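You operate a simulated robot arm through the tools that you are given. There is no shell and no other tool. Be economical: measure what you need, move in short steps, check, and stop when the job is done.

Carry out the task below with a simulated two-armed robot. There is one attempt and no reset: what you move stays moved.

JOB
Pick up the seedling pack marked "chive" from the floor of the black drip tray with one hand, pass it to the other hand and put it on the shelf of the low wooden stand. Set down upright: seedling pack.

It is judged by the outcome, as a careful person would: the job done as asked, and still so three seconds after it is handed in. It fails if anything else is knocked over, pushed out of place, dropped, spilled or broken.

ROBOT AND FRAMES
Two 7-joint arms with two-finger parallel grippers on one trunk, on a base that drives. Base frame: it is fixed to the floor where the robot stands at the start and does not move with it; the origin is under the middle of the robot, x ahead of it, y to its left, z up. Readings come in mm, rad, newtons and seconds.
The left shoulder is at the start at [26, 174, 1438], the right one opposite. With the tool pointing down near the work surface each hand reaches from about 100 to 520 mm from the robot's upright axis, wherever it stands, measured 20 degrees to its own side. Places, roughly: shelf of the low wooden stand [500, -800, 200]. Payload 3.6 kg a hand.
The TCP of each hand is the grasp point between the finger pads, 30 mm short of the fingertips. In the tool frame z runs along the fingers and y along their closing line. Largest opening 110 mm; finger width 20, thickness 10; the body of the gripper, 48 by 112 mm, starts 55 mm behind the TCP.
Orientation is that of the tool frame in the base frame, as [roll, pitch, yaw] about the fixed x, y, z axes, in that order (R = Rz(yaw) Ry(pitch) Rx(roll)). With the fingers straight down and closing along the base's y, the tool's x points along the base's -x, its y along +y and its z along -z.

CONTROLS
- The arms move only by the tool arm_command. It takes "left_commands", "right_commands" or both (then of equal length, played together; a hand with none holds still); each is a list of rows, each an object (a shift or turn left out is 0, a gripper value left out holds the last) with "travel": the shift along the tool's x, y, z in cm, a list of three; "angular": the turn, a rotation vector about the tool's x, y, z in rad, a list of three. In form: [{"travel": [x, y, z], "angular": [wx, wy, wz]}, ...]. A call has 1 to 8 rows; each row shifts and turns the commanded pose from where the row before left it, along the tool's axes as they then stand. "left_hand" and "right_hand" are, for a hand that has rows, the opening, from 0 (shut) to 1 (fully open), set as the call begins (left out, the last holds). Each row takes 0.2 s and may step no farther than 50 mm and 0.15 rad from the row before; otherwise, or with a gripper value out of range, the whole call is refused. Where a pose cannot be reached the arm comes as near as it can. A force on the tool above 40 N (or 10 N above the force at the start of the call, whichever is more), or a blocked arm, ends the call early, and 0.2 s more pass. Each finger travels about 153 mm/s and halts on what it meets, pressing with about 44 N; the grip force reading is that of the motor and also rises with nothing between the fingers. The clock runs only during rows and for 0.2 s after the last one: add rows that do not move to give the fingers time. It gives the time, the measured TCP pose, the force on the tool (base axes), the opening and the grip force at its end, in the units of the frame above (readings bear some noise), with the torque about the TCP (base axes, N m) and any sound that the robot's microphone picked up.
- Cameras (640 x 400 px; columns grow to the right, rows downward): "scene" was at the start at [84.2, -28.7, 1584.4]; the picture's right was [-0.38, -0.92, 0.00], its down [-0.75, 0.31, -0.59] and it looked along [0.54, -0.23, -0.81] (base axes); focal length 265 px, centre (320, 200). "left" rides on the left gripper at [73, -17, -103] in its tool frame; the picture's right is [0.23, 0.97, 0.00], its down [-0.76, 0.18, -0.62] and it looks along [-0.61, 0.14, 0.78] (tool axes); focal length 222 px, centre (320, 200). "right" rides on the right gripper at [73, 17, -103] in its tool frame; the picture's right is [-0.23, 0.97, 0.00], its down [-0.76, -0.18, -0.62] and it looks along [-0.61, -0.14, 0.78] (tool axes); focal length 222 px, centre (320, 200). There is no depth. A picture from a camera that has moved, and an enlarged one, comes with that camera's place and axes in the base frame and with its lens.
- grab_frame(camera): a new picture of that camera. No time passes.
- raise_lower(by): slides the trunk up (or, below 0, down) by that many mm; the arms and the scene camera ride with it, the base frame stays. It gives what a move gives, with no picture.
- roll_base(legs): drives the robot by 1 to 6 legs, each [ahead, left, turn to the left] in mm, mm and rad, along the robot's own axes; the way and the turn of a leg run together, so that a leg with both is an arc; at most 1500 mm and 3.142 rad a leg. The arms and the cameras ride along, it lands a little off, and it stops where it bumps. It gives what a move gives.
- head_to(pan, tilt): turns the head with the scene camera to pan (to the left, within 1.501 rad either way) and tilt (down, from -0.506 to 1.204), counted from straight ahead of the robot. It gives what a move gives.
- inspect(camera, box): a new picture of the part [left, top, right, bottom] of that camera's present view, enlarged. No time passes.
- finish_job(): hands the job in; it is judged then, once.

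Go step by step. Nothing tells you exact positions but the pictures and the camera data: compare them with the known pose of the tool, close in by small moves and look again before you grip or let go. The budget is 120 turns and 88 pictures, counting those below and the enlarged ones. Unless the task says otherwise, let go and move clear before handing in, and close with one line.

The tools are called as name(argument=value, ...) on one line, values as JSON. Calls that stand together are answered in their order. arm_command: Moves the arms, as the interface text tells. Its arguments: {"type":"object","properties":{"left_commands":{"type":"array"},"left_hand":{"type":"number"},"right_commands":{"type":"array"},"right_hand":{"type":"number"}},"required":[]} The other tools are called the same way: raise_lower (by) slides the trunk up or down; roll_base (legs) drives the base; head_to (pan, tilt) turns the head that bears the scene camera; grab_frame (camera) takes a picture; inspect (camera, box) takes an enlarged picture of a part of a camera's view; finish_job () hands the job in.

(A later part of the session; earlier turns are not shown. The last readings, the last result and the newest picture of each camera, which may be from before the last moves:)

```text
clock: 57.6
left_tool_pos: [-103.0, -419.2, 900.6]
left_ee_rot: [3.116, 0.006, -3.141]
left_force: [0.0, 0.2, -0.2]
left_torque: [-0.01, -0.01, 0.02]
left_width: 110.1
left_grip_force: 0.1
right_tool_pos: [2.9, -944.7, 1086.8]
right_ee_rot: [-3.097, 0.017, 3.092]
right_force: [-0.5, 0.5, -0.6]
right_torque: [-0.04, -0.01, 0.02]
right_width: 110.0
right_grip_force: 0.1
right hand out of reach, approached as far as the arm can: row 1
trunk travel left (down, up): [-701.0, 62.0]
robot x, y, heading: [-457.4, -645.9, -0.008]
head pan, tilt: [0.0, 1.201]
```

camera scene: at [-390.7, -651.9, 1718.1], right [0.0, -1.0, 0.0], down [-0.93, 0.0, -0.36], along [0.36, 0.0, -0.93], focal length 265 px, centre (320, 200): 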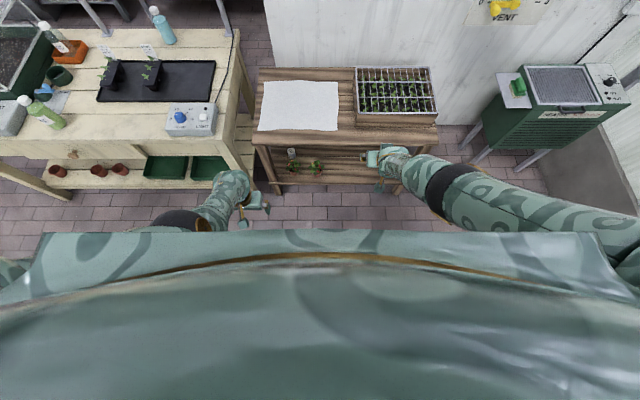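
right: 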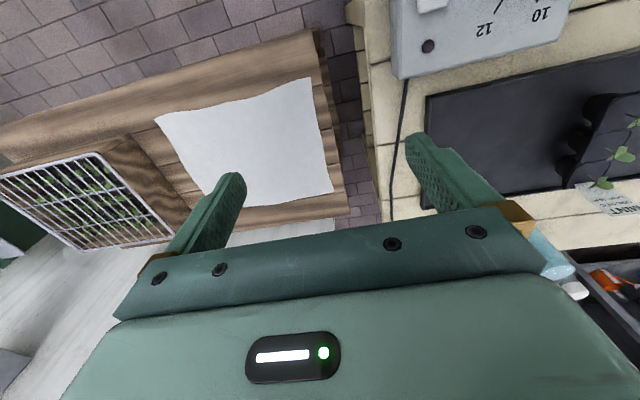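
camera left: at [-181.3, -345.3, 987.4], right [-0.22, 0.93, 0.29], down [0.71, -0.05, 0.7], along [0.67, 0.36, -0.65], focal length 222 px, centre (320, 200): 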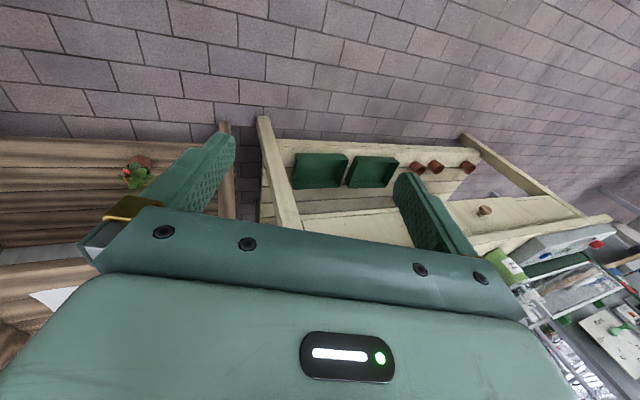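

arm_command(left_commands=[{"angular": [0, -0.08, 0], "travel": [0, 0, -1]}, {"angular": [0, -0.08, 0], "travel": [0, 0, -2]}, {"angular": [0, -0.09, 0], "travel": [-1, 0, -2]}, {"travel": [-1, 0, -2]}, {"travel": [-1, 0, -2]}, {"travel": [-1, 0, -2]}, {"travel": [0, 0, -2]}, {"travel": [0, 0, 0]}])

```text
clock: 58.9
left_tool_pos: [-75.6, -324.4, 1010.5]
left_ee_rot: [2.957, 0.281, 3.108]
left_force: [-0.6, 0.0, -0.5]
left_torque: [0.01, 0.01, 0.0]
left_width: 110.0
left_grip_force: 0.0
right_tool_pos: [2.0, -944.1, 1087.7]
right_ee_rot: [-3.098, 0.017, 3.092]
right_force: [0.2, -1.0, 0.4]
right_torque: [0.0, 0.02, -0.01]
right_width: 110.0
right_grip_force: 0.0
trunk travel left (down, up): [-701.0, 62.0]
robot x, y, heading: [-456.9, -649.9, -0.002]
head pan, tilt: [0.0, 1.201]
stopped in row 6 (left hand): the arm was blocked; the commanded pose is now the measured one
```

arm_command(left_commands=[{"travel": [-1, 0, 2]}, {"travel": [-1, 0, 2]}, {"travel": [-1, -1, 1.5]}, {"travel": [-1, -2, 0]}, {"travel": [-1, -2, 0]}, {"travel": [-1, -2, 0]}, {"travel": [0, -2, 0], "angular": [0.08, 0, 0]}, {"travel": [0, -1, 0], "angular": [0.08, 0, 0]}])

```text
clock: 60.7
left_tool_pos: [-1.1, -420.7, 956.9]
left_ee_rot: [3.122, 0.278, 3.109]
left_force: [-0.4, -0.1, -0.1]
left_torque: [0.01, 0.02, -0.02]
left_width: 110.1
left_grip_force: 0.1
right_tool_pos: [1.4, -944.6, 1087.9]
right_ee_rot: [-3.098, 0.017, 3.092]
right_force: [0.1, 0.0, -0.3]
right_torque: [-0.02, -0.01, 0.01]
right_width: 109.8
right_grip_force: 0.1
trunk travel left (down, up): [-701.0, 62.0]
robot x, y, heading: [-455.6, -654.0, 0.0]
head pan, tilt: [0.0, 1.201]
```

Left hand is well posed with a 0.28 tilt. Raise the trunk a little more and drive to the bench so that the hand hovers near the chive pack.

raise_lower(by=60)

roll_base(legs=[[0, 685, 0], [470, 0, 0]])

head_to(pan=0.2, tilt=1.0)

grab_frame(camera="scene")

grab_frame(camera="left")

```text
clock: 61.7
left_tool_pos: [-1.3, -419.3, 1017.1]
left_ee_rot: [3.122, 0.276, 3.108]
left_force: [0.1, 0.0, 0.0]
left_torque: [0.0, 0.0, 0.02]
left_width: 110.2
left_grip_force: 0.0
right_tool_pos: [2.3, -945.3, 1147.3]
right_ee_rot: [-3.1, 0.018, 3.094]
right_force: [-0.3, -0.1, -0.2]
right_torque: [-0.03, 0.01, 0.02]
right_width: 109.9
right_grip_force: 0.0
trunk travel left (down, up): [-761.0, 2.0]
robot x, y, heading: [-456.9, -653.0, -0.003]
head pan, tilt: [0.0, 1.201]
```

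```text
clock: 67.8
left_tool_pos: [470.9, 261.4, 1018.0]
left_ee_rot: [3.124, 0.277, 3.108]
left_force: [0.0, 0.8, -0.2]
left_torque: [0.0, 0.01, 0.0]
left_width: 110.0
left_grip_force: 0.0
right_tool_pos: [473.7, -264.4, 1147.8]
right_ee_rot: [-3.097, 0.018, 3.093]
right_force: [0.0, -0.1, 0.3]
right_torque: [-0.01, -0.02, 0.0]
right_width: 110.1
right_grip_force: 0.0
trunk travel left (down, up): [-761.0, 2.0]
robot x, y, heading: [17.0, 30.9, -0.001]
head pan, tilt: [0.0, 1.201]
```

```text
clock: 68.6
left_tool_pos: [471.4, 259.1, 1016.8]
left_ee_rot: [3.123, 0.277, 3.108]
left_force: [0.6, -0.4, -0.5]
left_torque: [-0.03, 0.0, 0.0]
left_width: 109.9
left_grip_force: 0.1
right_tool_pos: [474.7, -265.3, 1146.4]
right_ee_rot: [-3.098, 0.018, 3.092]
right_force: [-0.1, 0.3, 0.4]
right_torque: [0.01, -0.04, 0.01]
right_width: 110.1
right_grip_force: 0.1
trunk travel left (down, up): [-761.0, 2.0]
robot x, y, heading: [15.8, 32.4, -0.004]
head pan, tilt: [0.201, 1.0]
```

```text
70 pictures are left
camera scene: at [94.0, 42.6, 1790.4], right [0.2, -0.98, 0.0], down [-0.83, -0.17, -0.54], along [0.53, 0.11, -0.84], focal length 265 px, centre (320, 200)
```

scene: 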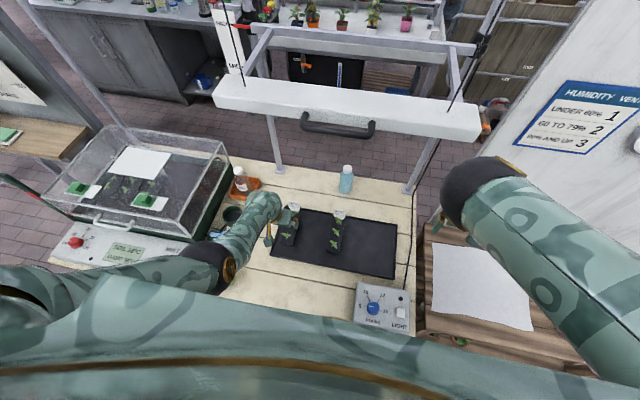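

```text
69 pictures are left
camera left: at [372.4, 244.8, 1095.6], right [-0.19, 0.98, -0.04], down [0.57, 0.15, 0.81], along [0.8, 0.13, -0.58], focal length 222 px, centre (320, 200)
```

left: 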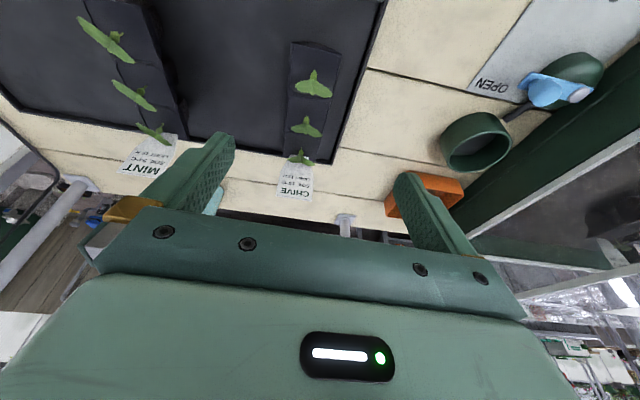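

inspect(camera="left", box=[230, 20, 410, 210])

inspect(camera="scene", box=[230, 180, 370, 280])

```text
2.11 times, centred on (320, 115) of left
camera zoom: at [372.4, 244.8, 1095.6], right [-0.19, 0.98, -0.04], down [0.57, 0.15, 0.81], along [0.8, 0.13, -0.58], focal length 468 px, centre (320, 379)
```

zoom: 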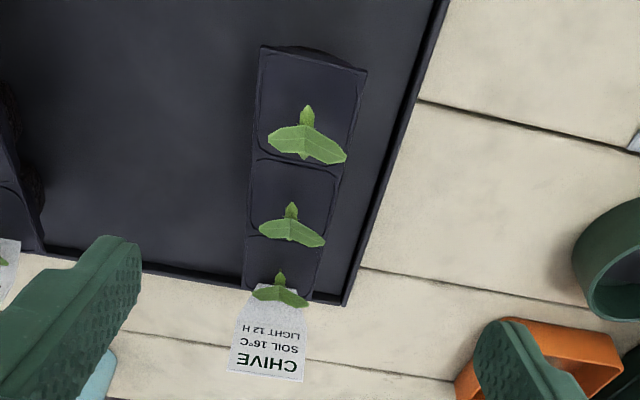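

```text
4.00 times, centred on (300, 230) of scene
camera zoom: at [94.0, 42.6, 1790.4], right [0.2, -0.98, 0.0], down [-0.83, -0.17, -0.54], along [0.53, 0.11, -0.84], focal length 1060 px, centre (400, 80)
```

zoom: 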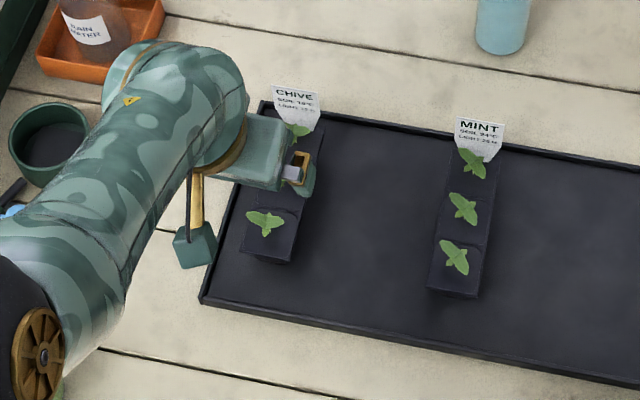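

The pack top is about z 830, x 469–630, y 222–276 (centre y≈249), with room to the tray wall. I'll grip around x 570 with a 0.4 tilt, approaching in stages: hand forward/up relative to the trunk, then trunk down.

arm_command(left_commands=[{"travel": [-1.72, -0.28, -1.46], "angular": [0, -0.03, 0]}, {"travel": [-1.72, -0.28, -1.46], "angular": [0, -0.03, 0]}, {"travel": [-1.72, -0.28, -1.46], "angular": [0, -0.03, 0]}, {"travel": [-1.72, -0.28, -1.46], "angular": [0, -0.03, 0]}, {"travel": [0, 0, 0]}], left_hand=0.76)

raise_lower(by=-100)

```text
clock: 69.8
left_tool_pos: [518.6, 247.0, 1094.3]
left_ee_rot: [3.121, 0.398, 3.106]
left_force: [0.0, -0.2, -0.6]
left_torque: [-0.02, 0.0, 0.01]
left_width: 83.5
left_grip_force: 0.0
right_tool_pos: [473.4, -264.3, 1145.9]
right_ee_rot: [-3.1, 0.017, 3.094]
right_force: [0.5, 0.6, 0.0]
right_torque: [0.0, -0.01, 0.03]
right_width: 109.7
right_grip_force: 0.1
trunk travel left (down, up): [-761.0, 2.0]
robot x, y, heading: [15.8, 28.1, -0.002]
head pan, tilt: [0.201, 1.0]
```

```text
clock: 71.1
left_tool_pos: [518.0, 247.5, 994.5]
left_ee_rot: [3.121, 0.399, 3.108]
left_force: [0.5, -0.9, -0.1]
left_torque: [0.02, 0.01, 0.01]
left_width: 83.3
left_grip_force: 0.0
right_tool_pos: [474.2, -265.4, 1048.3]
right_ee_rot: [-3.099, 0.016, 3.092]
right_force: [0.5, 0.4, 0.9]
right_torque: [0.02, -0.01, -0.01]
right_width: 110.3
right_grip_force: 0.0
trunk travel left (down, up): [-661.0, 102.0]
robot x, y, heading: [15.6, 31.0, -0.004]
head pan, tilt: [0.201, 1.0]
```

arm_command(left_commands=[{"travel": [-2.24, 0, -0.86], "angular": [0, 0, -0.012]}, {"travel": [-2.24, 0, -0.86], "angular": [0, 0, -0.012]}, {"travel": [-2.24, 0, -0.86], "angular": [0, 0, -0.012]}, {"travel": [0, 0, 0]}])

raise_lower(by=-120)

grab_frame(camera="left")

inspect(camera="scene", box=[210, 160, 410, 300])

```text
clock: 72.1
left_tool_pos: [568.9, 245.0, 1044.7]
left_ee_rot: [3.136, 0.397, -3.137]
left_force: [-0.1, 0.6, -0.1]
left_torque: [0.0, 0.0, -0.01]
left_width: 83.4
left_grip_force: 0.1
right_tool_pos: [474.4, -263.9, 1048.0]
right_ee_rot: [-3.098, 0.019, 3.092]
right_force: [-0.1, 0.1, 0.0]
right_torque: [0.0, 0.0, 0.01]
right_width: 110.3
right_grip_force: 0.1
trunk travel left (down, up): [-661.0, 102.0]
robot x, y, heading: [15.5, 32.4, 0.002]
head pan, tilt: [0.201, 1.0]
```

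```text
clock: 73.6
left_tool_pos: [568.6, 244.6, 924.1]
left_ee_rot: [3.137, 0.4, -3.138]
left_force: [-1.0, 0.2, 0.3]
left_torque: [0.03, -0.03, 0.0]
left_width: 83.7
left_grip_force: 0.0
right_tool_pos: [473.6, -265.5, 927.6]
right_ee_rot: [-3.098, 0.017, 3.094]
right_force: [-1.2, 0.4, 0.0]
right_torque: [0.0, 0.02, -0.02]
right_width: 110.0
right_grip_force: 0.1
trunk travel left (down, up): [-541.0, 222.0]
robot x, y, heading: [13.1, 27.7, -0.006]
head pan, tilt: [0.201, 1.0]
```

```text
66 pictures are left
camera left: at [461.6, 227.2, 990.6], right [-0.22, 0.97, -0.08], down [0.46, 0.18, 0.87], along [0.86, 0.15, -0.48], focal length 222 px, centre (320, 200)
```

left: 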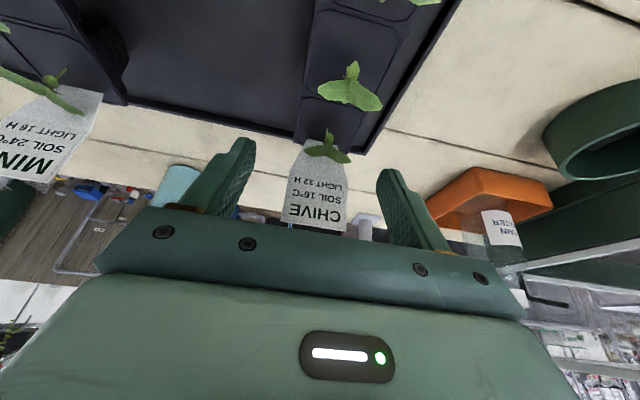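

```text
2.86 times, centred on (310, 230) of scene
camera zoom: at [101.2, 42.6, 1570.5], right [0.2, -0.98, 0.0], down [-0.82, -0.17, -0.54], along [0.53, 0.11, -0.84], focal length 757 px, centre (349, 114)
```

zoom: 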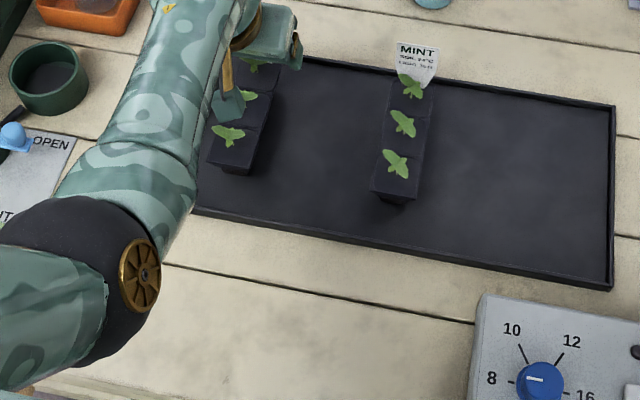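

inspect(camera="left", box=[230, 0, 430, 240])

```text
1.67 times, centred on (330, 120) of left
camera zoom: at [461.6, 227.2, 990.6], right [-0.22, 0.97, -0.08], down [0.46, 0.18, 0.87], along [0.86, 0.15, -0.48], focal length 370 px, centre (303, 333)
```

zoom: 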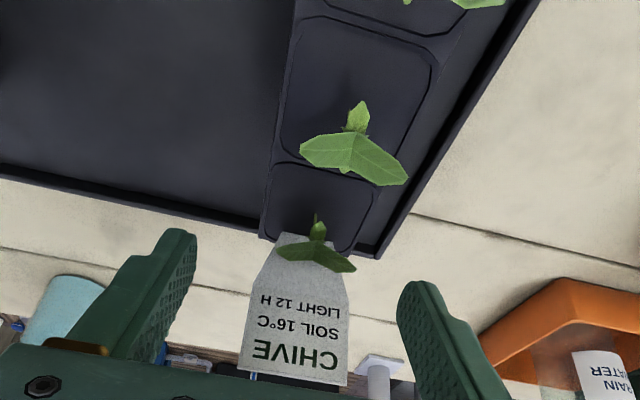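

Pack centre is about y 251 here. I'll shift the left hand +6 mm in y and move the right hand further outward so it stays clear when the trunk lowers.

arm_command(left_commands=[{"travel": [0, 0.3, 0]}, {"travel": [0, 0.3, 0]}, {"travel": [0, 0, 0]}, {"travel": [0, 0, 0]}, {"travel": [0, 0, 0]}], right_commands=[{"travel": [0, -2, 0]}, {"travel": [0, -2, 0]}, {"travel": [0, -2, 0]}, {"travel": [0, -2, 0]}, {"travel": [0, 0, 0]}])

raise_lower(by=-60)

grab_frame(camera="left")

```text
clock: 74.8
left_tool_pos: [569.7, 251.0, 924.5]
left_ee_rot: [3.135, 0.399, -3.14]
left_force: [-0.7, 0.3, -0.3]
left_torque: [0.02, 0.0, -0.01]
left_width: 83.7
left_grip_force: 0.2
right_tool_pos: [469.7, -345.1, 930.6]
right_ee_rot: [-3.098, 0.017, 3.092]
right_force: [0.2, 0.5, 0.0]
right_torque: [0.05, -0.03, -0.02]
right_width: 109.8
right_grip_force: 0.0
trunk travel left (down, up): [-541.0, 222.0]
robot x, y, heading: [14.5, 29.5, 0.003]
head pan, tilt: [0.201, 1.0]
```

```text
clock: 75.8
left_tool_pos: [569.2, 250.8, 864.1]
left_ee_rot: [3.135, 0.401, -3.138]
left_force: [0.6, -0.2, -0.4]
left_torque: [0.03, -0.07, 0.0]
left_width: 83.4
left_grip_force: 0.1
right_tool_pos: [471.3, -344.5, 871.7]
right_ee_rot: [-3.096, 0.018, 3.094]
right_force: [0.0, 0.3, 0.0]
right_torque: [0.01, 0.01, 0.01]
right_width: 110.0
right_grip_force: 0.0
trunk travel left (down, up): [-481.0, 282.0]
robot x, y, heading: [11.1, 30.2, -0.003]
head pan, tilt: [0.201, 1.0]
```

```text
63 pictures are left
camera left: at [461.6, 233.2, 930.8], right [-0.21, 0.97, -0.08], down [0.46, 0.18, 0.87], along [0.86, 0.15, -0.48], focal length 222 px, centre (320, 200)
```

left: 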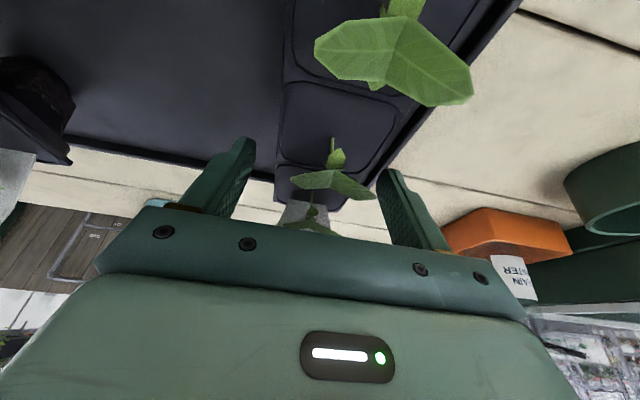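

The plants are about 50 mm tall, so I should grip near x≈590 with a smaller tilt, between the middle and far plants, with the TCP near the pack's top edge. That needs the base a little closer, so I'll raise up and creep forward.

raise_lower(by=110)

roll_base(legs=[[30, 0, 0]])

roll_base(legs=[[30, 0, 0]])

```text
clock: 77.2
left_tool_pos: [568.5, 251.0, 973.6]
left_ee_rot: [3.138, 0.399, -3.14]
left_force: [-1.0, 0.0, -0.2]
left_torque: [-0.03, -0.02, -0.01]
left_width: 83.6
left_grip_force: 0.0
right_tool_pos: [470.3, -344.3, 978.5]
right_ee_rot: [-3.098, 0.018, 3.093]
right_force: [-0.1, -0.2, -0.6]
right_torque: [0.0, -0.03, 0.01]
right_width: 110.2
right_grip_force: 0.0
trunk travel left (down, up): [-591.0, 172.0]
robot x, y, heading: [15.0, 29.9, 0.002]
head pan, tilt: [0.201, 1.0]
```

```text
clock: 78.0
left_tool_pos: [596.4, 250.9, 975.6]
left_ee_rot: [3.135, 0.401, -3.139]
left_force: [-0.4, -0.3, 0.0]
left_torque: [-0.02, -0.03, -0.03]
left_width: 83.6
left_grip_force: 0.1
right_tool_pos: [499.4, -343.6, 982.3]
right_ee_rot: [-3.097, 0.02, 3.091]
right_force: [0.0, 0.4, 0.1]
right_torque: [0.01, 0.01, -0.02]
right_width: 109.8
right_grip_force: 0.0
trunk travel left (down, up): [-591.0, 172.0]
robot x, y, heading: [42.6, 24.1, -0.002]
head pan, tilt: [0.201, 1.0]
```

```text
clock: 78.8
left_tool_pos: [608.0, 250.5, 974.3]
left_ee_rot: [3.135, 0.397, -3.137]
left_force: [0.0, 0.0, -0.3]
left_torque: [-0.01, 0.02, 0.0]
left_width: 83.5
left_grip_force: 0.2
right_tool_pos: [510.2, -344.3, 978.6]
right_ee_rot: [-3.095, 0.016, 3.093]
right_force: [0.2, -0.1, 0.4]
right_torque: [0.0, 0.0, 0.04]
right_width: 110.2
right_grip_force: 0.0
trunk travel left (down, up): [-591.0, 172.0]
robot x, y, heading: [52.4, 31.8, -0.001]
head pan, tilt: [0.201, 1.0]
stopped in leg 1: the robot was blocked; the commanded pose is now the measured one
```

The base touched at x≈53; I'll back off 10 mm and check nothing shifted.

roll_base(legs=[[-12, 0, 0]])

arm_command(left_commands=[{"angular": [0, 0.04, 0]}, {"angular": [0, 0.04, 0]}, {"angular": [0, 0.04, 0]}, {"travel": [0, 0, 0]}])

grab_frame(camera="scene")

inspect(camera="left", box=[200, 0, 440, 240])

```text
clock: 79.6
left_tool_pos: [596.6, 250.7, 973.9]
left_ee_rot: [3.137, 0.397, -3.139]
left_force: [-0.4, -0.6, 0.2]
left_torque: [-0.02, -0.02, 0.0]
left_width: 83.4
left_grip_force: 0.1
right_tool_pos: [497.0, -344.6, 981.3]
right_ee_rot: [-3.096, 0.015, 3.091]
right_force: [0.4, -0.2, -1.5]
right_torque: [0.01, -0.04, 0.01]
right_width: 109.9
right_grip_force: 0.0
trunk travel left (down, up): [-591.0, 172.0]
robot x, y, heading: [43.1, 30.9, 0.001]
head pan, tilt: [0.201, 1.0]
```

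```text
clock: 80.6
left_tool_pos: [595.6, 250.9, 974.8]
left_ee_rot: [3.137, 0.279, -3.137]
left_force: [0.0, -0.5, 0.1]
left_torque: [-0.01, -0.04, -0.03]
left_width: 83.5
left_grip_force: 0.0
right_tool_pos: [496.0, -344.2, 982.0]
right_ee_rot: [-3.096, 0.019, 3.093]
right_force: [-0.7, 0.4, 0.4]
right_torque: [-0.01, 0.02, 0.0]
right_width: 110.0
right_grip_force: 0.1
trunk travel left (down, up): [-591.0, 172.0]
robot x, y, heading: [38.9, 30.3, -0.004]
head pan, tilt: [0.201, 1.0]
```

```text
62 pictures are left
camera scene: at [123.8, 42.5, 1620.6], right [0.2, -0.98, 0.0], down [-0.83, -0.17, -0.54], along [0.53, 0.11, -0.84], focal length 265 px, centre (320, 200)
```

scene: 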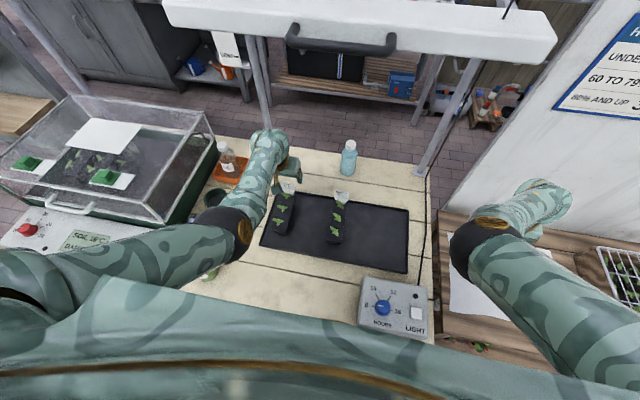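

```text
1.67 times, centred on (320, 120) of left
camera zoom: at [497.2, 233.0, 1053.1], right [-0.22, 0.97, -0.06], down [0.56, 0.18, 0.81], along [0.8, 0.15, -0.58], focal length 370 px, centre (320, 333)
```

zoom: 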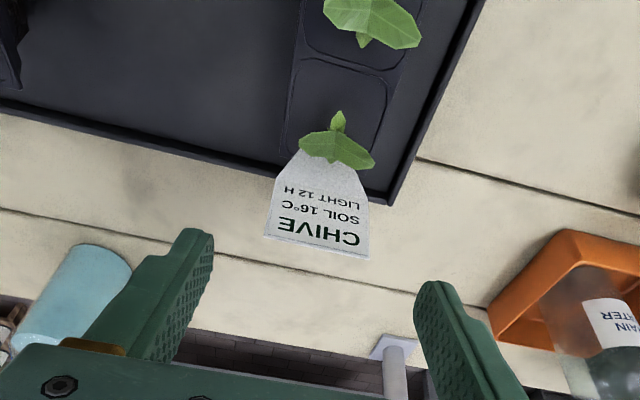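

All undisturbed. Pack's far cell spans x 570–624, centre y≈251. Lower by the trunk in two stages.

raise_lower(by=-105)

grab_frame(camera="left")

inspect(camera="scene", box=[200, 130, 380, 270])

```text
clock: 82.0
left_tool_pos: [597.5, 251.1, 875.9]
left_ee_rot: [3.137, 0.293, -3.137]
left_force: [-1.1, 0.0, 40.7]
left_torque: [-0.33, -0.3, -0.04]
left_width: 83.5
left_grip_force: 0.2
right_tool_pos: [495.4, -345.5, 877.1]
right_ee_rot: [-3.098, 0.021, 3.093]
right_force: [0.0, 0.4, -0.2]
right_torque: [0.0, 0.0, -0.03]
right_width: 110.1
right_grip_force: 0.0
trunk travel left (down, up): [-486.0, 277.0]
robot x, y, heading: [40.9, 26.8, -0.002]
head pan, tilt: [0.201, 1.0]
```

```text
60 pictures are left
camera left: at [497.2, 232.5, 952.8], right [-0.23, 0.97, -0.06], down [0.55, 0.18, 0.82], along [0.8, 0.15, -0.57], focal length 222 px, centre (320, 200)
```

left: 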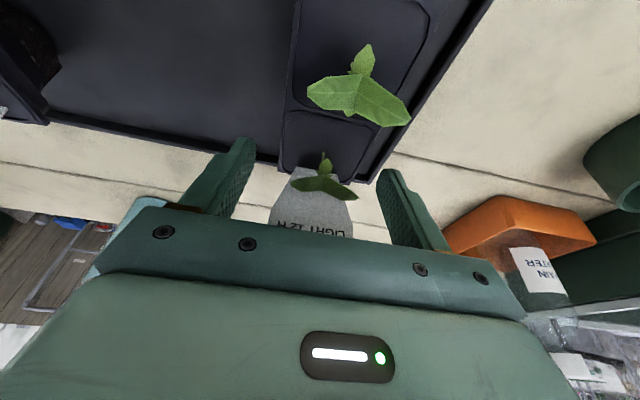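

```text
2.86 times, centred on (290, 200) of scene
camera zoom: at [130.8, 41.4, 1516.0], right [0.2, -0.98, 0.0], down [-0.82, -0.17, -0.54], along [0.53, 0.11, -0.84], focal length 757 px, centre (406, 200)
```

zoom: 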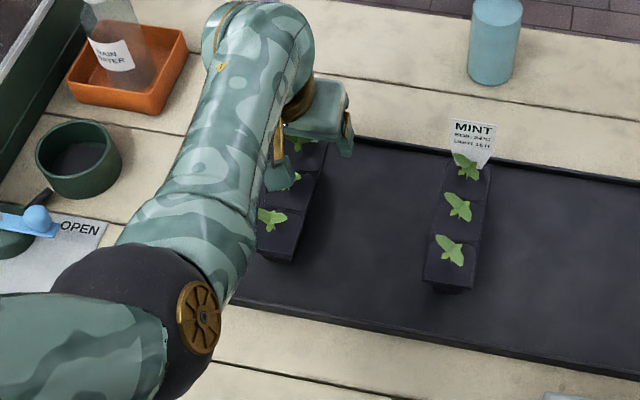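

The gripper body is pressing on the label: re-triangulating, the pack top is at about z 855, and the label stands at x≈604 up to z≈935. I'll lift straight off, then shift back in x.

raise_lower(by=60)

grab_frame(camera="left")

inspect(camera="scene", box=[240, 150, 360, 260])

```text
clock: 83.0
left_tool_pos: [595.2, 250.3, 928.3]
left_ee_rot: [3.136, 0.277, -3.136]
left_force: [-0.1, -0.2, -0.3]
left_torque: [-0.03, -0.01, 0.0]
left_width: 83.7
left_grip_force: 0.1
right_tool_pos: [496.7, -345.2, 936.0]
right_ee_rot: [-3.098, 0.017, 3.092]
right_force: [0.0, -0.2, 0.1]
right_torque: [-0.02, -0.01, 0.03]
right_width: 109.9
right_grip_force: 0.0
trunk travel left (down, up): [-546.0, 217.0]
robot x, y, heading: [36.9, 30.3, -0.003]
head pan, tilt: [0.201, 1.0]
```

```text
58 pictures are left
camera left: at [496.6, 232.8, 1007.4], right [-0.22, 0.97, -0.06], down [0.56, 0.18, 0.81], along [0.8, 0.15, -0.58], focal length 222 px, centre (320, 200)
```

left: 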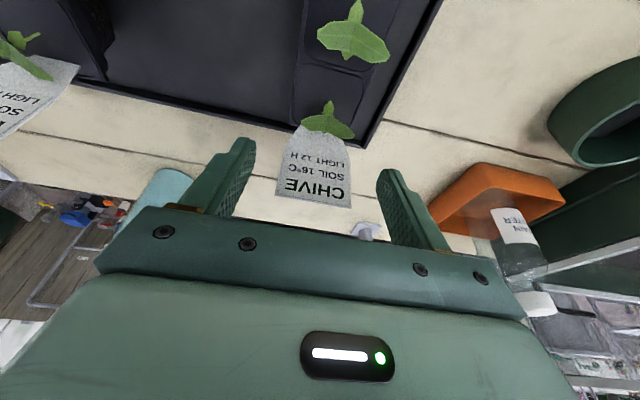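

```text
3.64 times, centred on (300, 205) of scene
camera zoom: at [127.2, 42.5, 1575.3], right [0.2, -0.98, 0.0], down [-0.83, -0.17, -0.54], along [0.53, 0.11, -0.84], focal length 964 px, centre (393, 182)
```

zoom: 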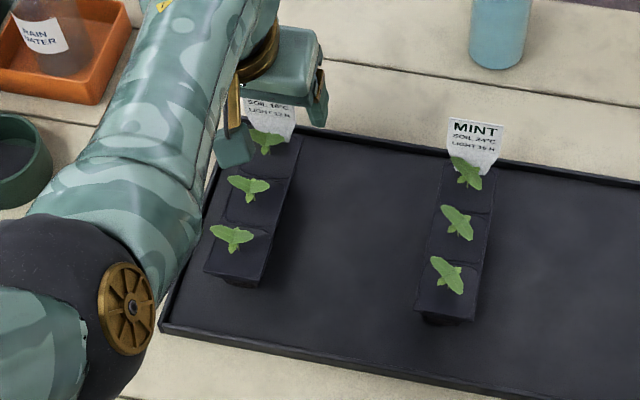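

Pack and label are fine. Shift the hand back 22 mm and lower again in two steps, watching the force.

arm_command(left_commands=[{"travel": [1.05, 0, -0.3]}, {"travel": [1.05, 0, -0.3]}, {"travel": [0, 0, 0]}])

raise_lower(by=-50)

grab_frame(camera="left")

```text
clock: 83.8
left_tool_pos: [573.3, 250.2, 928.9]
left_ee_rot: [3.135, 0.28, -3.135]
left_force: [-0.1, -0.1, -0.7]
left_torque: [-0.02, -0.03, 0.02]
left_width: 83.8
left_grip_force: 0.0
right_tool_pos: [496.1, -344.9, 935.3]
right_ee_rot: [-3.097, 0.018, 3.092]
right_force: [-0.1, 0.3, -0.6]
right_torque: [-0.01, -0.04, -0.02]
right_width: 110.0
right_grip_force: 0.1
trunk travel left (down, up): [-546.0, 217.0]
robot x, y, heading: [41.3, 24.4, -0.004]
head pan, tilt: [0.201, 1.0]
```

```text
clock: 84.7
left_tool_pos: [573.4, 251.7, 879.1]
left_ee_rot: [3.137, 0.28, -3.135]
left_force: [-0.5, 0.4, 0.0]
left_torque: [0.01, -0.02, -0.02]
left_width: 83.6
left_grip_force: 0.1
right_tool_pos: [497.0, -345.1, 884.4]
right_ee_rot: [-3.098, 0.019, 3.092]
right_force: [0.6, 0.0, 0.2]
right_torque: [0.01, -0.02, -0.03]
right_width: 110.2
right_grip_force: 0.2
trunk travel left (down, up): [-496.0, 267.0]
robot x, y, heading: [43.2, 33.1, -0.003]
head pan, tilt: [0.201, 1.0]
```

```text
56 pictures are left
camera left: at [474.9, 232.8, 958.2], right [-0.22, 0.97, -0.06], down [0.56, 0.18, 0.81], along [0.8, 0.15, -0.58], focal length 222 px, centre (320, 200)
```

left: 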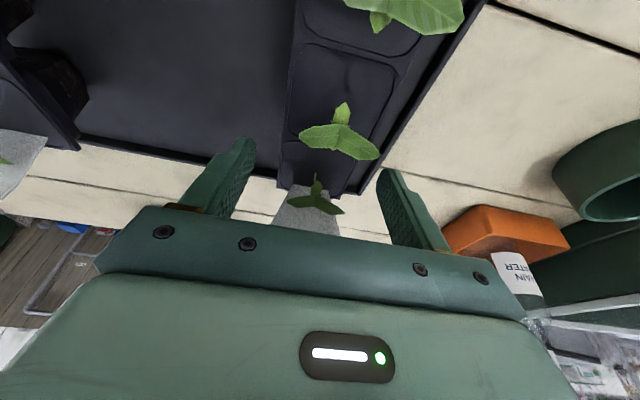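

Clear of the label now. Lower to TCP z≈846 and close.

raise_lower(by=-33)

inspect(camera="scene", box=[240, 130, 380, 250])

```text
clock: 85.5
left_tool_pos: [572.7, 251.2, 847.7]
left_ee_rot: [3.136, 0.279, -3.135]
left_force: [0.1, -0.1, 0.9]
left_torque: [-0.01, 0.01, -0.02]
left_width: 83.8
left_grip_force: 0.1
right_tool_pos: [496.4, -344.4, 852.9]
right_ee_rot: [-3.097, 0.017, 3.093]
right_force: [-0.3, -1.2, 0.0]
right_torque: [0.01, -0.03, 0.04]
right_width: 109.9
right_grip_force: 0.0
trunk travel left (down, up): [-463.0, 300.0]
robot x, y, heading: [43.6, 29.3, -0.005]
head pan, tilt: [0.201, 1.0]
```

```text
3.33 times, centred on (310, 190) of scene
camera zoom: at [138.3, 42.5, 1492.0], right [0.2, -0.98, 0.0], down [-0.82, -0.17, -0.54], along [0.53, 0.11, -0.84], focal length 884 px, centre (353, 233)
```

zoom: 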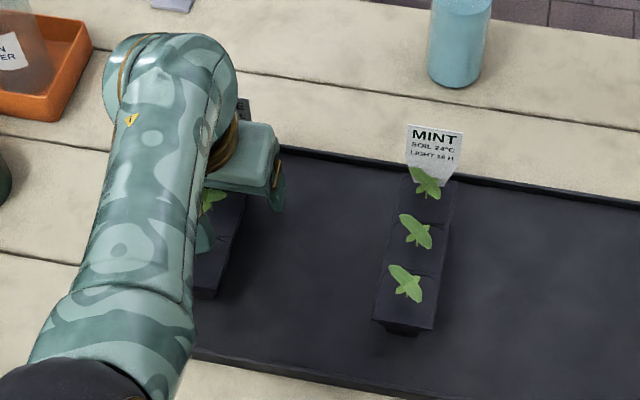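

arm_command(left_commands=[{"travel": [0, 0, 0]}, {"travel": [0, 0, 0]}, {"travel": [0, 0, 0]}, {"travel": [0, 0, 0]}], left_hand=0.3)

```text
clock: 86.5
left_tool_pos: [573.9, 251.5, 847.4]
left_ee_rot: [3.136, 0.277, -3.136]
left_force: [0.1, 1.1, 2.4]
left_torque: [0.11, -0.12, 0.09]
left_width: 48.6
left_grip_force: 44.3
right_tool_pos: [496.3, -345.5, 852.3]
right_ee_rot: [-3.098, 0.018, 3.093]
right_force: [1.2, 0.0, 0.5]
right_torque: [-0.03, 0.03, 0.03]
right_width: 110.1
right_grip_force: 0.0
trunk travel left (down, up): [-463.0, 300.0]
robot x, y, heading: [36.7, 28.0, -0.002]
head pan, tilt: [0.201, 1.0]
```

Gripped at 48.6 mm with 44 N. Lift by the trunk a little and check.

raise_lower(by=50)

grab_frame(camera="left")

inspect(camera="scene", box=[220, 130, 400, 280])

```text
clock: 87.4
left_tool_pos: [572.8, 250.7, 895.8]
left_ee_rot: [3.137, 0.279, -3.135]
left_force: [0.2, -1.2, -1.8]
left_torque: [-0.01, -0.02, -0.02]
left_width: 48.8
left_grip_force: 43.8
right_tool_pos: [496.8, -345.0, 903.3]
right_ee_rot: [-3.096, 0.018, 3.092]
right_force: [-0.1, -0.1, 0.1]
right_torque: [0.0, 0.01, 0.02]
right_width: 110.0
right_grip_force: 0.1
trunk travel left (down, up): [-513.0, 250.0]
robot x, y, heading: [40.3, 29.7, -0.002]
head pan, tilt: [0.201, 1.0]
```

```text
54 pictures are left
camera left: at [475.3, 232.8, 974.6], right [-0.22, 0.97, -0.06], down [0.56, 0.18, 0.81], along [0.8, 0.15, -0.58], focal length 222 px, centre (320, 200)
```

left: 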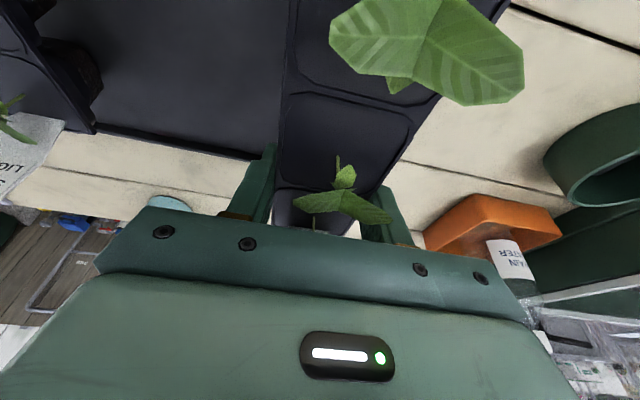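

```text
2.67 times, centred on (310, 205) of scene
camera zoom: at [131.2, 42.5, 1542.2], right [0.2, -0.98, 0.0], down [-0.83, -0.17, -0.54], along [0.53, 0.11, -0.84], focal length 707 px, centre (347, 187)
```

zoom: 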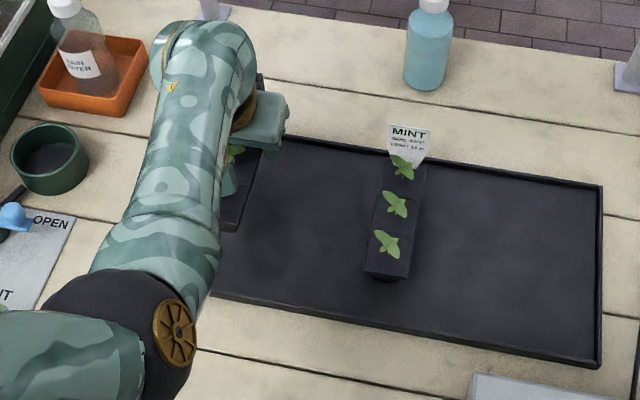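

It's lifted cleanly. Raise further and back away from the bench.

raise_lower(by=150)

roll_base(legs=[[-550, 0, 0], [0, -500, 0]])

head_to(pan=0.0, tilt=1.0)

grab_frame(camera="scene")

```text
clock: 89.1
left_tool_pos: [573.8, 250.7, 1046.2]
left_ee_rot: [3.137, 0.28, -3.136]
left_force: [-0.3, -0.3, -2.9]
left_torque: [0.02, -0.05, 0.0]
left_width: 48.5
left_grip_force: 43.6
right_tool_pos: [496.8, -345.0, 1052.6]
right_ee_rot: [-3.098, 0.017, 3.092]
right_force: [-0.9, -0.9, -0.4]
right_torque: [0.01, 0.03, 0.0]
right_width: 110.2
right_grip_force: 0.0
trunk travel left (down, up): [-663.0, 100.0]
robot x, y, heading: [41.7, 27.5, -0.005]
head pan, tilt: [0.201, 1.0]
```

```text
clock: 94.8
left_tool_pos: [21.3, -248.1, 1047.0]
left_ee_rot: [3.136, 0.28, -3.134]
left_force: [0.6, 0.1, -1.0]
left_torque: [0.0, -0.07, 0.01]
left_width: 48.8
left_grip_force: 43.8
right_tool_pos: [-53.4, -841.7, 1053.3]
right_ee_rot: [-3.099, 0.016, 3.095]
right_force: [-0.2, -0.7, -0.5]
right_torque: [0.0, 0.01, -0.05]
right_width: 110.0
right_grip_force: 0.1
trunk travel left (down, up): [-663.0, 100.0]
robot x, y, heading: [-514.4, -465.4, 0.0]
head pan, tilt: [0.201, 1.0]
```

```text
clock: 95.6
left_tool_pos: [21.7, -247.5, 1046.7]
left_ee_rot: [3.137, 0.279, -3.134]
left_force: [0.5, 0.1, -1.1]
left_torque: [-0.01, -0.04, -0.02]
left_width: 48.6
left_grip_force: 44.4
right_tool_pos: [-54.3, -843.6, 1052.5]
right_ee_rot: [-3.099, 0.017, 3.094]
right_force: [0.1, -0.1, -0.3]
right_torque: [-0.03, 0.0, -0.01]
right_width: 109.8
right_grip_force: 0.2
trunk travel left (down, up): [-663.0, 100.0]
robot x, y, heading: [-507.6, -470.0, 0.002]
head pan, tilt: [0.0, 1.0]
```

```text
52 pictures are left
camera scene: at [-429.1, -470.9, 1692.7], right [0.0, -1.0, 0.0], down [-0.84, 0.0, -0.54], along [0.54, 0.0, -0.84], focal length 265 px, centre (320, 200)
```

scene: 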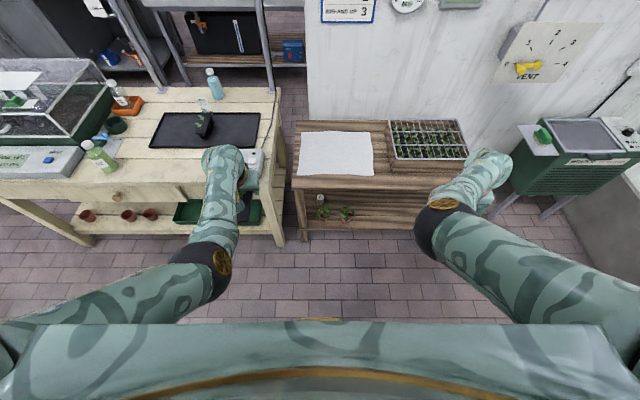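

Now move the left hand back and down, then inward to the handover point.

arm_command(left_commands=[{"travel": [2.4, 0, 1.35]}, {"travel": [2.4, 0, 1.35]}, {"travel": [2.4, 0, 1.35]}, {"travel": [2.4, 0, 1.35]}, {"travel": [2.4, 0, 1.35]}, {"travel": [2.4, 0, 1.35]}, {"travel": [2.3, 0, 1.35]}, {"travel": [0, 0, 0]}])

arm_command(left_commands=[{"travel": [0, -2.5, 0]}, {"travel": [0, -2.5, 0]}, {"travel": [0, -2.5, 0]}, {"travel": [0, -2.5, 0]}, {"travel": [0, -2.5, 0]}, {"travel": [0, -2.5, 0]}, {"travel": [0, 0, 0]}])

```text
clock: 97.4
left_tool_pos: [-101.5, -233.5, 916.0]
left_ee_rot: [3.118, 0.296, -3.133]
left_force: [0.4, -0.9, -1.7]
left_torque: [0.0, -0.07, -0.01]
left_width: 48.8
left_grip_force: 43.8
right_tool_pos: [-53.5, -843.1, 1052.7]
right_ee_rot: [-3.099, 0.017, 3.095]
right_force: [-0.9, 0.1, -0.2]
right_torque: [0.0, 0.05, -0.01]
right_width: 110.0
right_grip_force: 0.0
trunk travel left (down, up): [-663.0, 100.0]
robot x, y, heading: [-509.0, -471.7, 0.003]
head pan, tilt: [0.0, 1.0]
```

```text
clock: 98.4
left_tool_pos: [-111.3, -237.1, 898.7]
left_ee_rot: [2.978, 0.279, 3.134]
left_force: [0.4, 0.3, -1.2]
left_torque: [0.01, -0.05, -0.03]
left_width: 48.6
left_grip_force: 44.4
right_tool_pos: [-52.7, -843.1, 1053.8]
right_ee_rot: [-3.098, 0.019, 3.095]
right_force: [0.3, -0.2, -0.4]
right_torque: [0.0, 0.03, 0.0]
right_width: 110.2
right_grip_force: 0.0
trunk travel left (down, up): [-663.0, 100.0]
robot x, y, heading: [-510.3, -469.8, 0.004]
head pan, tilt: [0.0, 1.0]
stopped in row 5 (left hand): the arm was blocked; the commanded pose is now the measured one
```

Inward motion is blocked with this tilt. I'll untilt the hand to near-vertical (pack pitches slightly) and retest inward.

arm_command(left_commands=[{"travel": [0, 0, 0.5], "angular": [0.05, 0.09, 0]}, {"travel": [0, 0, 0.5], "angular": [0.05, 0.09, 0]}, {"travel": [0, 0, 0.5], "angular": [0.05, 0.09, 0]}, {"travel": [0, 0, 0.5]}, {"travel": [0, 0, 0]}])

arm_command(left_commands=[{"travel": [0, -1.5, 0]}, {"travel": [0, -1.5, 0]}, {"travel": [0, -1.5, 0]}, {"travel": [0, -1.5, 0]}, {"travel": [0, 0, 0]}])

```text
clock: 99.6
left_tool_pos: [-119.6, -231.1, 886.2]
left_ee_rot: [3.137, 0.004, -3.125]
left_force: [-0.3, 0.8, -1.8]
left_torque: [0.0, -0.09, 0.0]
left_width: 49.0
left_grip_force: 43.7
left hand out of reach, approached as far as the arm can: row 3, 4
right_tool_pos: [-54.8, -843.2, 1053.4]
right_ee_rot: [-3.099, 0.018, 3.095]
right_force: [-0.1, -0.5, 1.3]
right_torque: [0.03, -0.01, 0.0]
right_width: 110.3
right_grip_force: 0.0
trunk travel left (down, up): [-663.0, 100.0]
robot x, y, heading: [-509.8, -468.9, 0.003]
head pan, tilt: [0.0, 1.0]
```

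```text
clock: 100.8
left_tool_pos: [-120.7, -289.6, 886.2]
left_ee_rot: [3.137, 0.005, -3.128]
left_force: [0.0, -0.7, -2.5]
left_torque: [-0.02, -0.09, 0.03]
left_width: 48.8
left_grip_force: 43.5
left hand out of reach, approached as far as the arm can: row 4
right_tool_pos: [-54.1, -842.9, 1052.5]
right_ee_rot: [-3.096, 0.019, 3.094]
right_force: [1.1, 0.4, 0.0]
right_torque: [-0.01, -0.01, -0.02]
right_width: 110.1
right_grip_force: 0.1
trunk travel left (down, up): [-663.0, 100.0]
robot x, y, heading: [-509.0, -470.6, 0.003]
head pan, tilt: [0.0, 1.0]
```

Works. Continue inward while drawing back slightly.

arm_command(left_commands=[{"travel": [0.8, -2, 0]}, {"travel": [0.8, -2, 0]}, {"travel": [0.8, -2, 0]}, {"travel": [0.8, -2, 0]}, {"travel": [0.8, -2, 0]}, {"travel": [0, -2, 0]}, {"travel": [0, -1.5, 0]}, {"travel": [0, 0, 0]}])

```text
clock: 102.8
left_tool_pos: [-122.1, -374.0, 901.6]
left_ee_rot: [3.092, 0.061, -3.095]
left_force: [-0.5, -0.2, -1.7]
left_torque: [0.0, -0.03, 0.01]
left_width: 48.5
left_grip_force: 43.8
left hand out of reach, approached as far as the arm can: row 6, 7
right_tool_pos: [-53.6, -840.9, 1053.6]
right_ee_rot: [-3.096, 0.017, 3.094]
right_force: [0.5, 0.2, -0.6]
right_torque: [0.02, -0.02, -0.02]
right_width: 109.7
right_grip_force: 0.1
trunk travel left (down, up): [-663.0, 100.0]
robot x, y, heading: [-508.9, -470.8, -0.002]
head pan, tilt: [0.0, 1.0]
stopped in row 8 (left hand): the arm was blocked; the commanded pose is now the measured one
```

Inner limit seems around y≈+97 relative with this yaw. I'll test whether yawing the hand relaxes it.

arm_command(left_commands=[{"travel": [0, 1, 0.5]}, {"angular": [0, 0, -0.12]}, {"angular": [0, 0, -0.12]}, {"angular": [0, 0, -0.12]}, {"angular": [0, 0, -0.12]}, {"travel": [0, 0, 0]}])

arm_command(left_commands=[{"travel": [-0.8, -1.5, 0]}, {"travel": [-0.8, -1.5, 0]}, {"travel": [-0.8, -1.5, 0]}, {"travel": [-0.8, -1.5, 0]}, {"travel": [0, 0, 0]}])

```text
clock: 104.2
left_tool_pos: [-125.7, -369.2, 896.4]
left_ee_rot: [3.129, 0.071, -2.615]
left_force: [-1.0, 0.7, -0.8]
left_torque: [0.01, -0.04, 0.03]
left_width: 48.8
left_grip_force: 44.0
right_tool_pos: [-54.0, -844.4, 1052.3]
right_ee_rot: [-3.098, 0.017, 3.094]
right_force: [-0.3, 0.1, 0.4]
right_torque: [0.01, -0.03, -0.02]
right_width: 110.2
right_grip_force: 0.1
trunk travel left (down, up): [-663.0, 100.0]
robot x, y, heading: [-511.2, -470.4, -0.0]
head pan, tilt: [0.0, 1.0]
```

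```text
clock: 105.4
left_tool_pos: [-93.5, -363.3, 922.2]
left_ee_rot: [3.129, 0.07, -2.617]
left_force: [0.1, 0.2, -1.9]
left_torque: [0.03, -0.05, -0.04]
left_width: 48.8
left_grip_force: 43.6
left hand out of reach, approached as far as the arm can: row 1, 2, 3, 4
right_tool_pos: [-54.1, -843.8, 1053.0]
right_ee_rot: [-3.097, 0.016, 3.095]
right_force: [-1.3, 0.3, -0.1]
right_torque: [-0.01, 0.03, -0.02]
right_width: 109.6
right_grip_force: 0.0
trunk travel left (down, up): [-663.0, 100.0]
robot x, y, heading: [-510.5, -471.7, 0.004]
head pan, tilt: [0.0, 1.0]
```

arm_command(left_commands=[{"travel": [1.73, 1.0, 0]}, {"travel": [1.73, 1.0, 0]}, {"travel": [1.73, 1.0, 0]}, {"travel": [1.73, 1.0, 0]}, {"travel": [0, 0, 0]}])

```text
clock: 106.2
left_tool_pos: [-21.7, -300.2, 987.1]
left_ee_rot: [-3.124, 0.272, -2.574]
left_force: [-0.1, 0.0, -2.1]
left_torque: [0.05, -0.04, -0.01]
left_width: 48.6
left_grip_force: 43.6
right_tool_pos: [-53.7, -842.9, 1053.8]
right_ee_rot: [-3.096, 0.017, 3.095]
right_force: [-1.2, 0.1, -0.4]
right_torque: [0.02, -0.03, 0.0]
right_width: 110.0
right_grip_force: 0.0
trunk travel left (down, up): [-663.0, 100.0]
robot x, y, heading: [-511.5, -469.1, 0.004]
head pan, tilt: [0.0, 1.0]
stopped in row 3 (left hand): the arm was blocked; the commanded pose is now the measured one
```

That spot is off-limits and the arm springs back. The arms may converge better when reaching farther forward and higher; move the left hand up and forward.

arm_command(left_commands=[{"travel": [-1.5, -0.62, -1.8]}, {"travel": [-1.5, -0.62, -1.8]}, {"travel": [-1.5, -0.62, -1.8]}, {"travel": [-1.5, -0.62, -1.8]}, {"travel": [-1.5, -0.62, -1.8]}, {"travel": [-1.5, -0.62, -1.8]}, {"travel": [0, 0, 0]}])

grab_frame(camera="scene")

```text
clock: 107.8
left_tool_pos: [46.0, -284.1, 1116.5]
left_ee_rot: [-3.138, 0.28, -2.561]
left_force: [-1.2, -0.1, -2.0]
left_torque: [0.0, -0.03, -0.01]
left_width: 48.7
left_grip_force: 43.6
right_tool_pos: [-54.3, -842.4, 1052.0]
right_ee_rot: [-3.097, 0.018, 3.094]
right_force: [0.2, -0.1, -0.1]
right_torque: [0.02, -0.02, 0.03]
right_width: 110.3
right_grip_force: 0.1
trunk travel left (down, up): [-663.0, 100.0]
robot x, y, heading: [-509.1, -464.2, -0.002]
head pan, tilt: [0.0, 1.0]
```

```text
51 pictures are left
camera scene: at [-429.2, -470.4, 1692.7], right [0.0, -1.0, 0.0], down [-0.84, 0.0, -0.54], along [0.54, 0.0, -0.84], focal length 265 px, centre (320, 200)
```

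scene: 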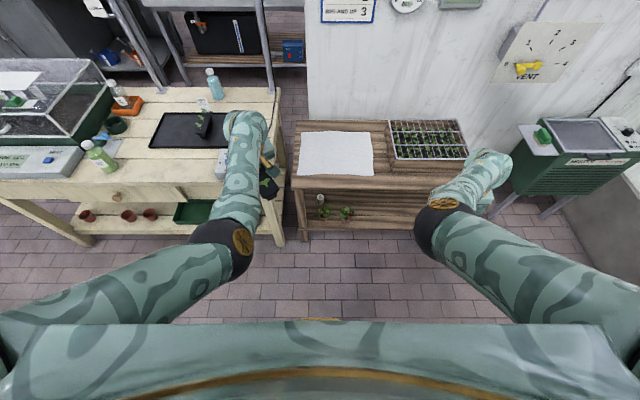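

arm_command(left_commands=[{"travel": [0.78, -1.26, -0.22]}, {"travel": [0.78, -1.26, -0.22]}, {"travel": [0.78, -1.26, -0.22]}, {"travel": [0.78, -1.26, -0.22]}, {"travel": [0.78, -1.26, -0.22]}, {"travel": [0, 0, 0]}])

```text
clock: 109.2
left_tool_pos: [56.0, -362.9, 1127.3]
left_ee_rot: [-3.119, 0.296, -2.555]
left_force: [-0.2, -0.5, -0.6]
left_torque: [0.02, -0.06, -0.01]
left_width: 49.0
left_grip_force: 43.5
right_tool_pos: [-53.2, -842.5, 1053.1]
right_ee_rot: [-3.098, 0.017, 3.094]
right_force: [0.4, -0.1, 1.0]
right_torque: [-0.02, 0.04, -0.01]
right_width: 110.0
right_grip_force: 0.0
trunk travel left (down, up): [-663.0, 100.0]
robot x, y, heading: [-512.8, -469.6, 0.001]
head pan, tilt: [0.0, 1.0]
```

arm_command(left_commands=[{"travel": [0.26, -1.58, -0.29]}, {"travel": [0.26, -1.58, -0.29]}, {"travel": [0.26, -1.58, -0.29]}, {"travel": [0.26, -1.58, -0.29]}, {"travel": [0.26, -1.58, -0.29]}, {"travel": [0, 0, 0]}])

```text
clock: 110.5
left_tool_pos: [60.4, -431.1, 1128.5]
left_ee_rot: [-3.119, 0.267, -2.575]
left_force: [0.5, -0.1, -2.3]
left_torque: [0.04, -0.04, 0.02]
left_width: 48.7
left_grip_force: 44.1
left hand out of reach, approached as far as the arm can: row 4, 5
right_tool_pos: [-53.9, -842.2, 1052.4]
right_ee_rot: [-3.098, 0.017, 3.094]
right_force: [-0.3, -0.2, -0.3]
right_torque: [-0.03, 0.02, 0.03]
right_width: 110.0
right_grip_force: 0.0
trunk travel left (down, up): [-663.0, 100.0]
robot x, y, heading: [-511.3, -468.7, 0.0]
head pan, tilt: [0.0, 1.0]
```

Reaching forward lets the left hand come to the midline. Now yaw the pack further so its near end points toward the right hand.

arm_command(left_commands=[{"angular": [-0.03, 0, -0.11]}, {"angular": [-0.03, 0, -0.11]}, {"angular": [-0.03, 0, -0.11]}, {"angular": [-0.03, 0, -0.11]}, {"angular": [-0.03, 0, -0.11]}, {"travel": [0, 0, 0]}])

grab_frame(camera="scene")

```text
clock: 112.0
left_tool_pos: [42.3, -409.4, 1134.2]
left_ee_rot: [-3.125, 0.255, -2.006]
left_force: [-0.3, -0.4, -2.4]
left_torque: [0.05, -0.01, -0.01]
left_width: 48.6
left_grip_force: 43.8
left hand out of reach, approached as far as the arm can: row 1, 2, 3, 4, 5
right_tool_pos: [-54.5, -844.0, 1052.3]
right_ee_rot: [-3.098, 0.017, 3.096]
right_force: [0.0, -0.6, -0.4]
right_torque: [-0.02, 0.02, -0.02]
right_width: 110.1
right_grip_force: 0.0
trunk travel left (down, up): [-663.0, 100.0]
robot x, y, heading: [-511.3, -470.0, 0.002]
head pan, tilt: [0.0, 1.0]
```

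```text
50 pictures are left
camera scene: at [-428.8, -470.8, 1692.7], right [0.0, -1.0, 0.0], down [-0.84, 0.0, -0.54], along [0.54, 0.0, -0.84], focal length 265 px, centre (320, 200)
```

scene: 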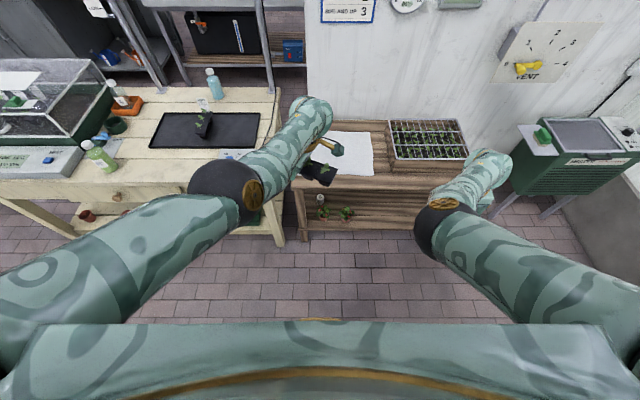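

The pack's near end is well exposed. Now yaw the right hand to match (+1.18 rad), in place first.

arm_command(right_commands=[{"angular": [0, 0, -0.145]}, {"angular": [0, 0, -0.145]}, {"angular": [0, 0, -0.145]}, {"angular": [0, 0, -0.145]}, {"angular": [0, 0, -0.145]}, {"angular": [0, 0, -0.145]}, {"angular": [0, 0, -0.145]}, {"angular": [0, 0, -0.145]}])

```text
clock: 113.8
left_tool_pos: [41.8, -409.0, 1133.9]
left_ee_rot: [-3.123, 0.256, -2.006]
left_force: [-0.2, 0.0, -2.3]
left_torque: [0.02, -0.02, -0.03]
left_width: 49.0
left_grip_force: 43.9
right_tool_pos: [-55.7, -842.4, 1052.3]
right_ee_rot: [-3.108, -0.034, -2.025]
right_force: [-0.2, 0.4, 0.5]
right_torque: [-0.01, -0.02, 0.01]
right_width: 109.8
right_grip_force: 0.0
trunk travel left (down, up): [-663.0, 100.0]
robot x, y, heading: [-509.0, -470.4, 0.002]
head pan, tilt: [0.0, 1.0]
```

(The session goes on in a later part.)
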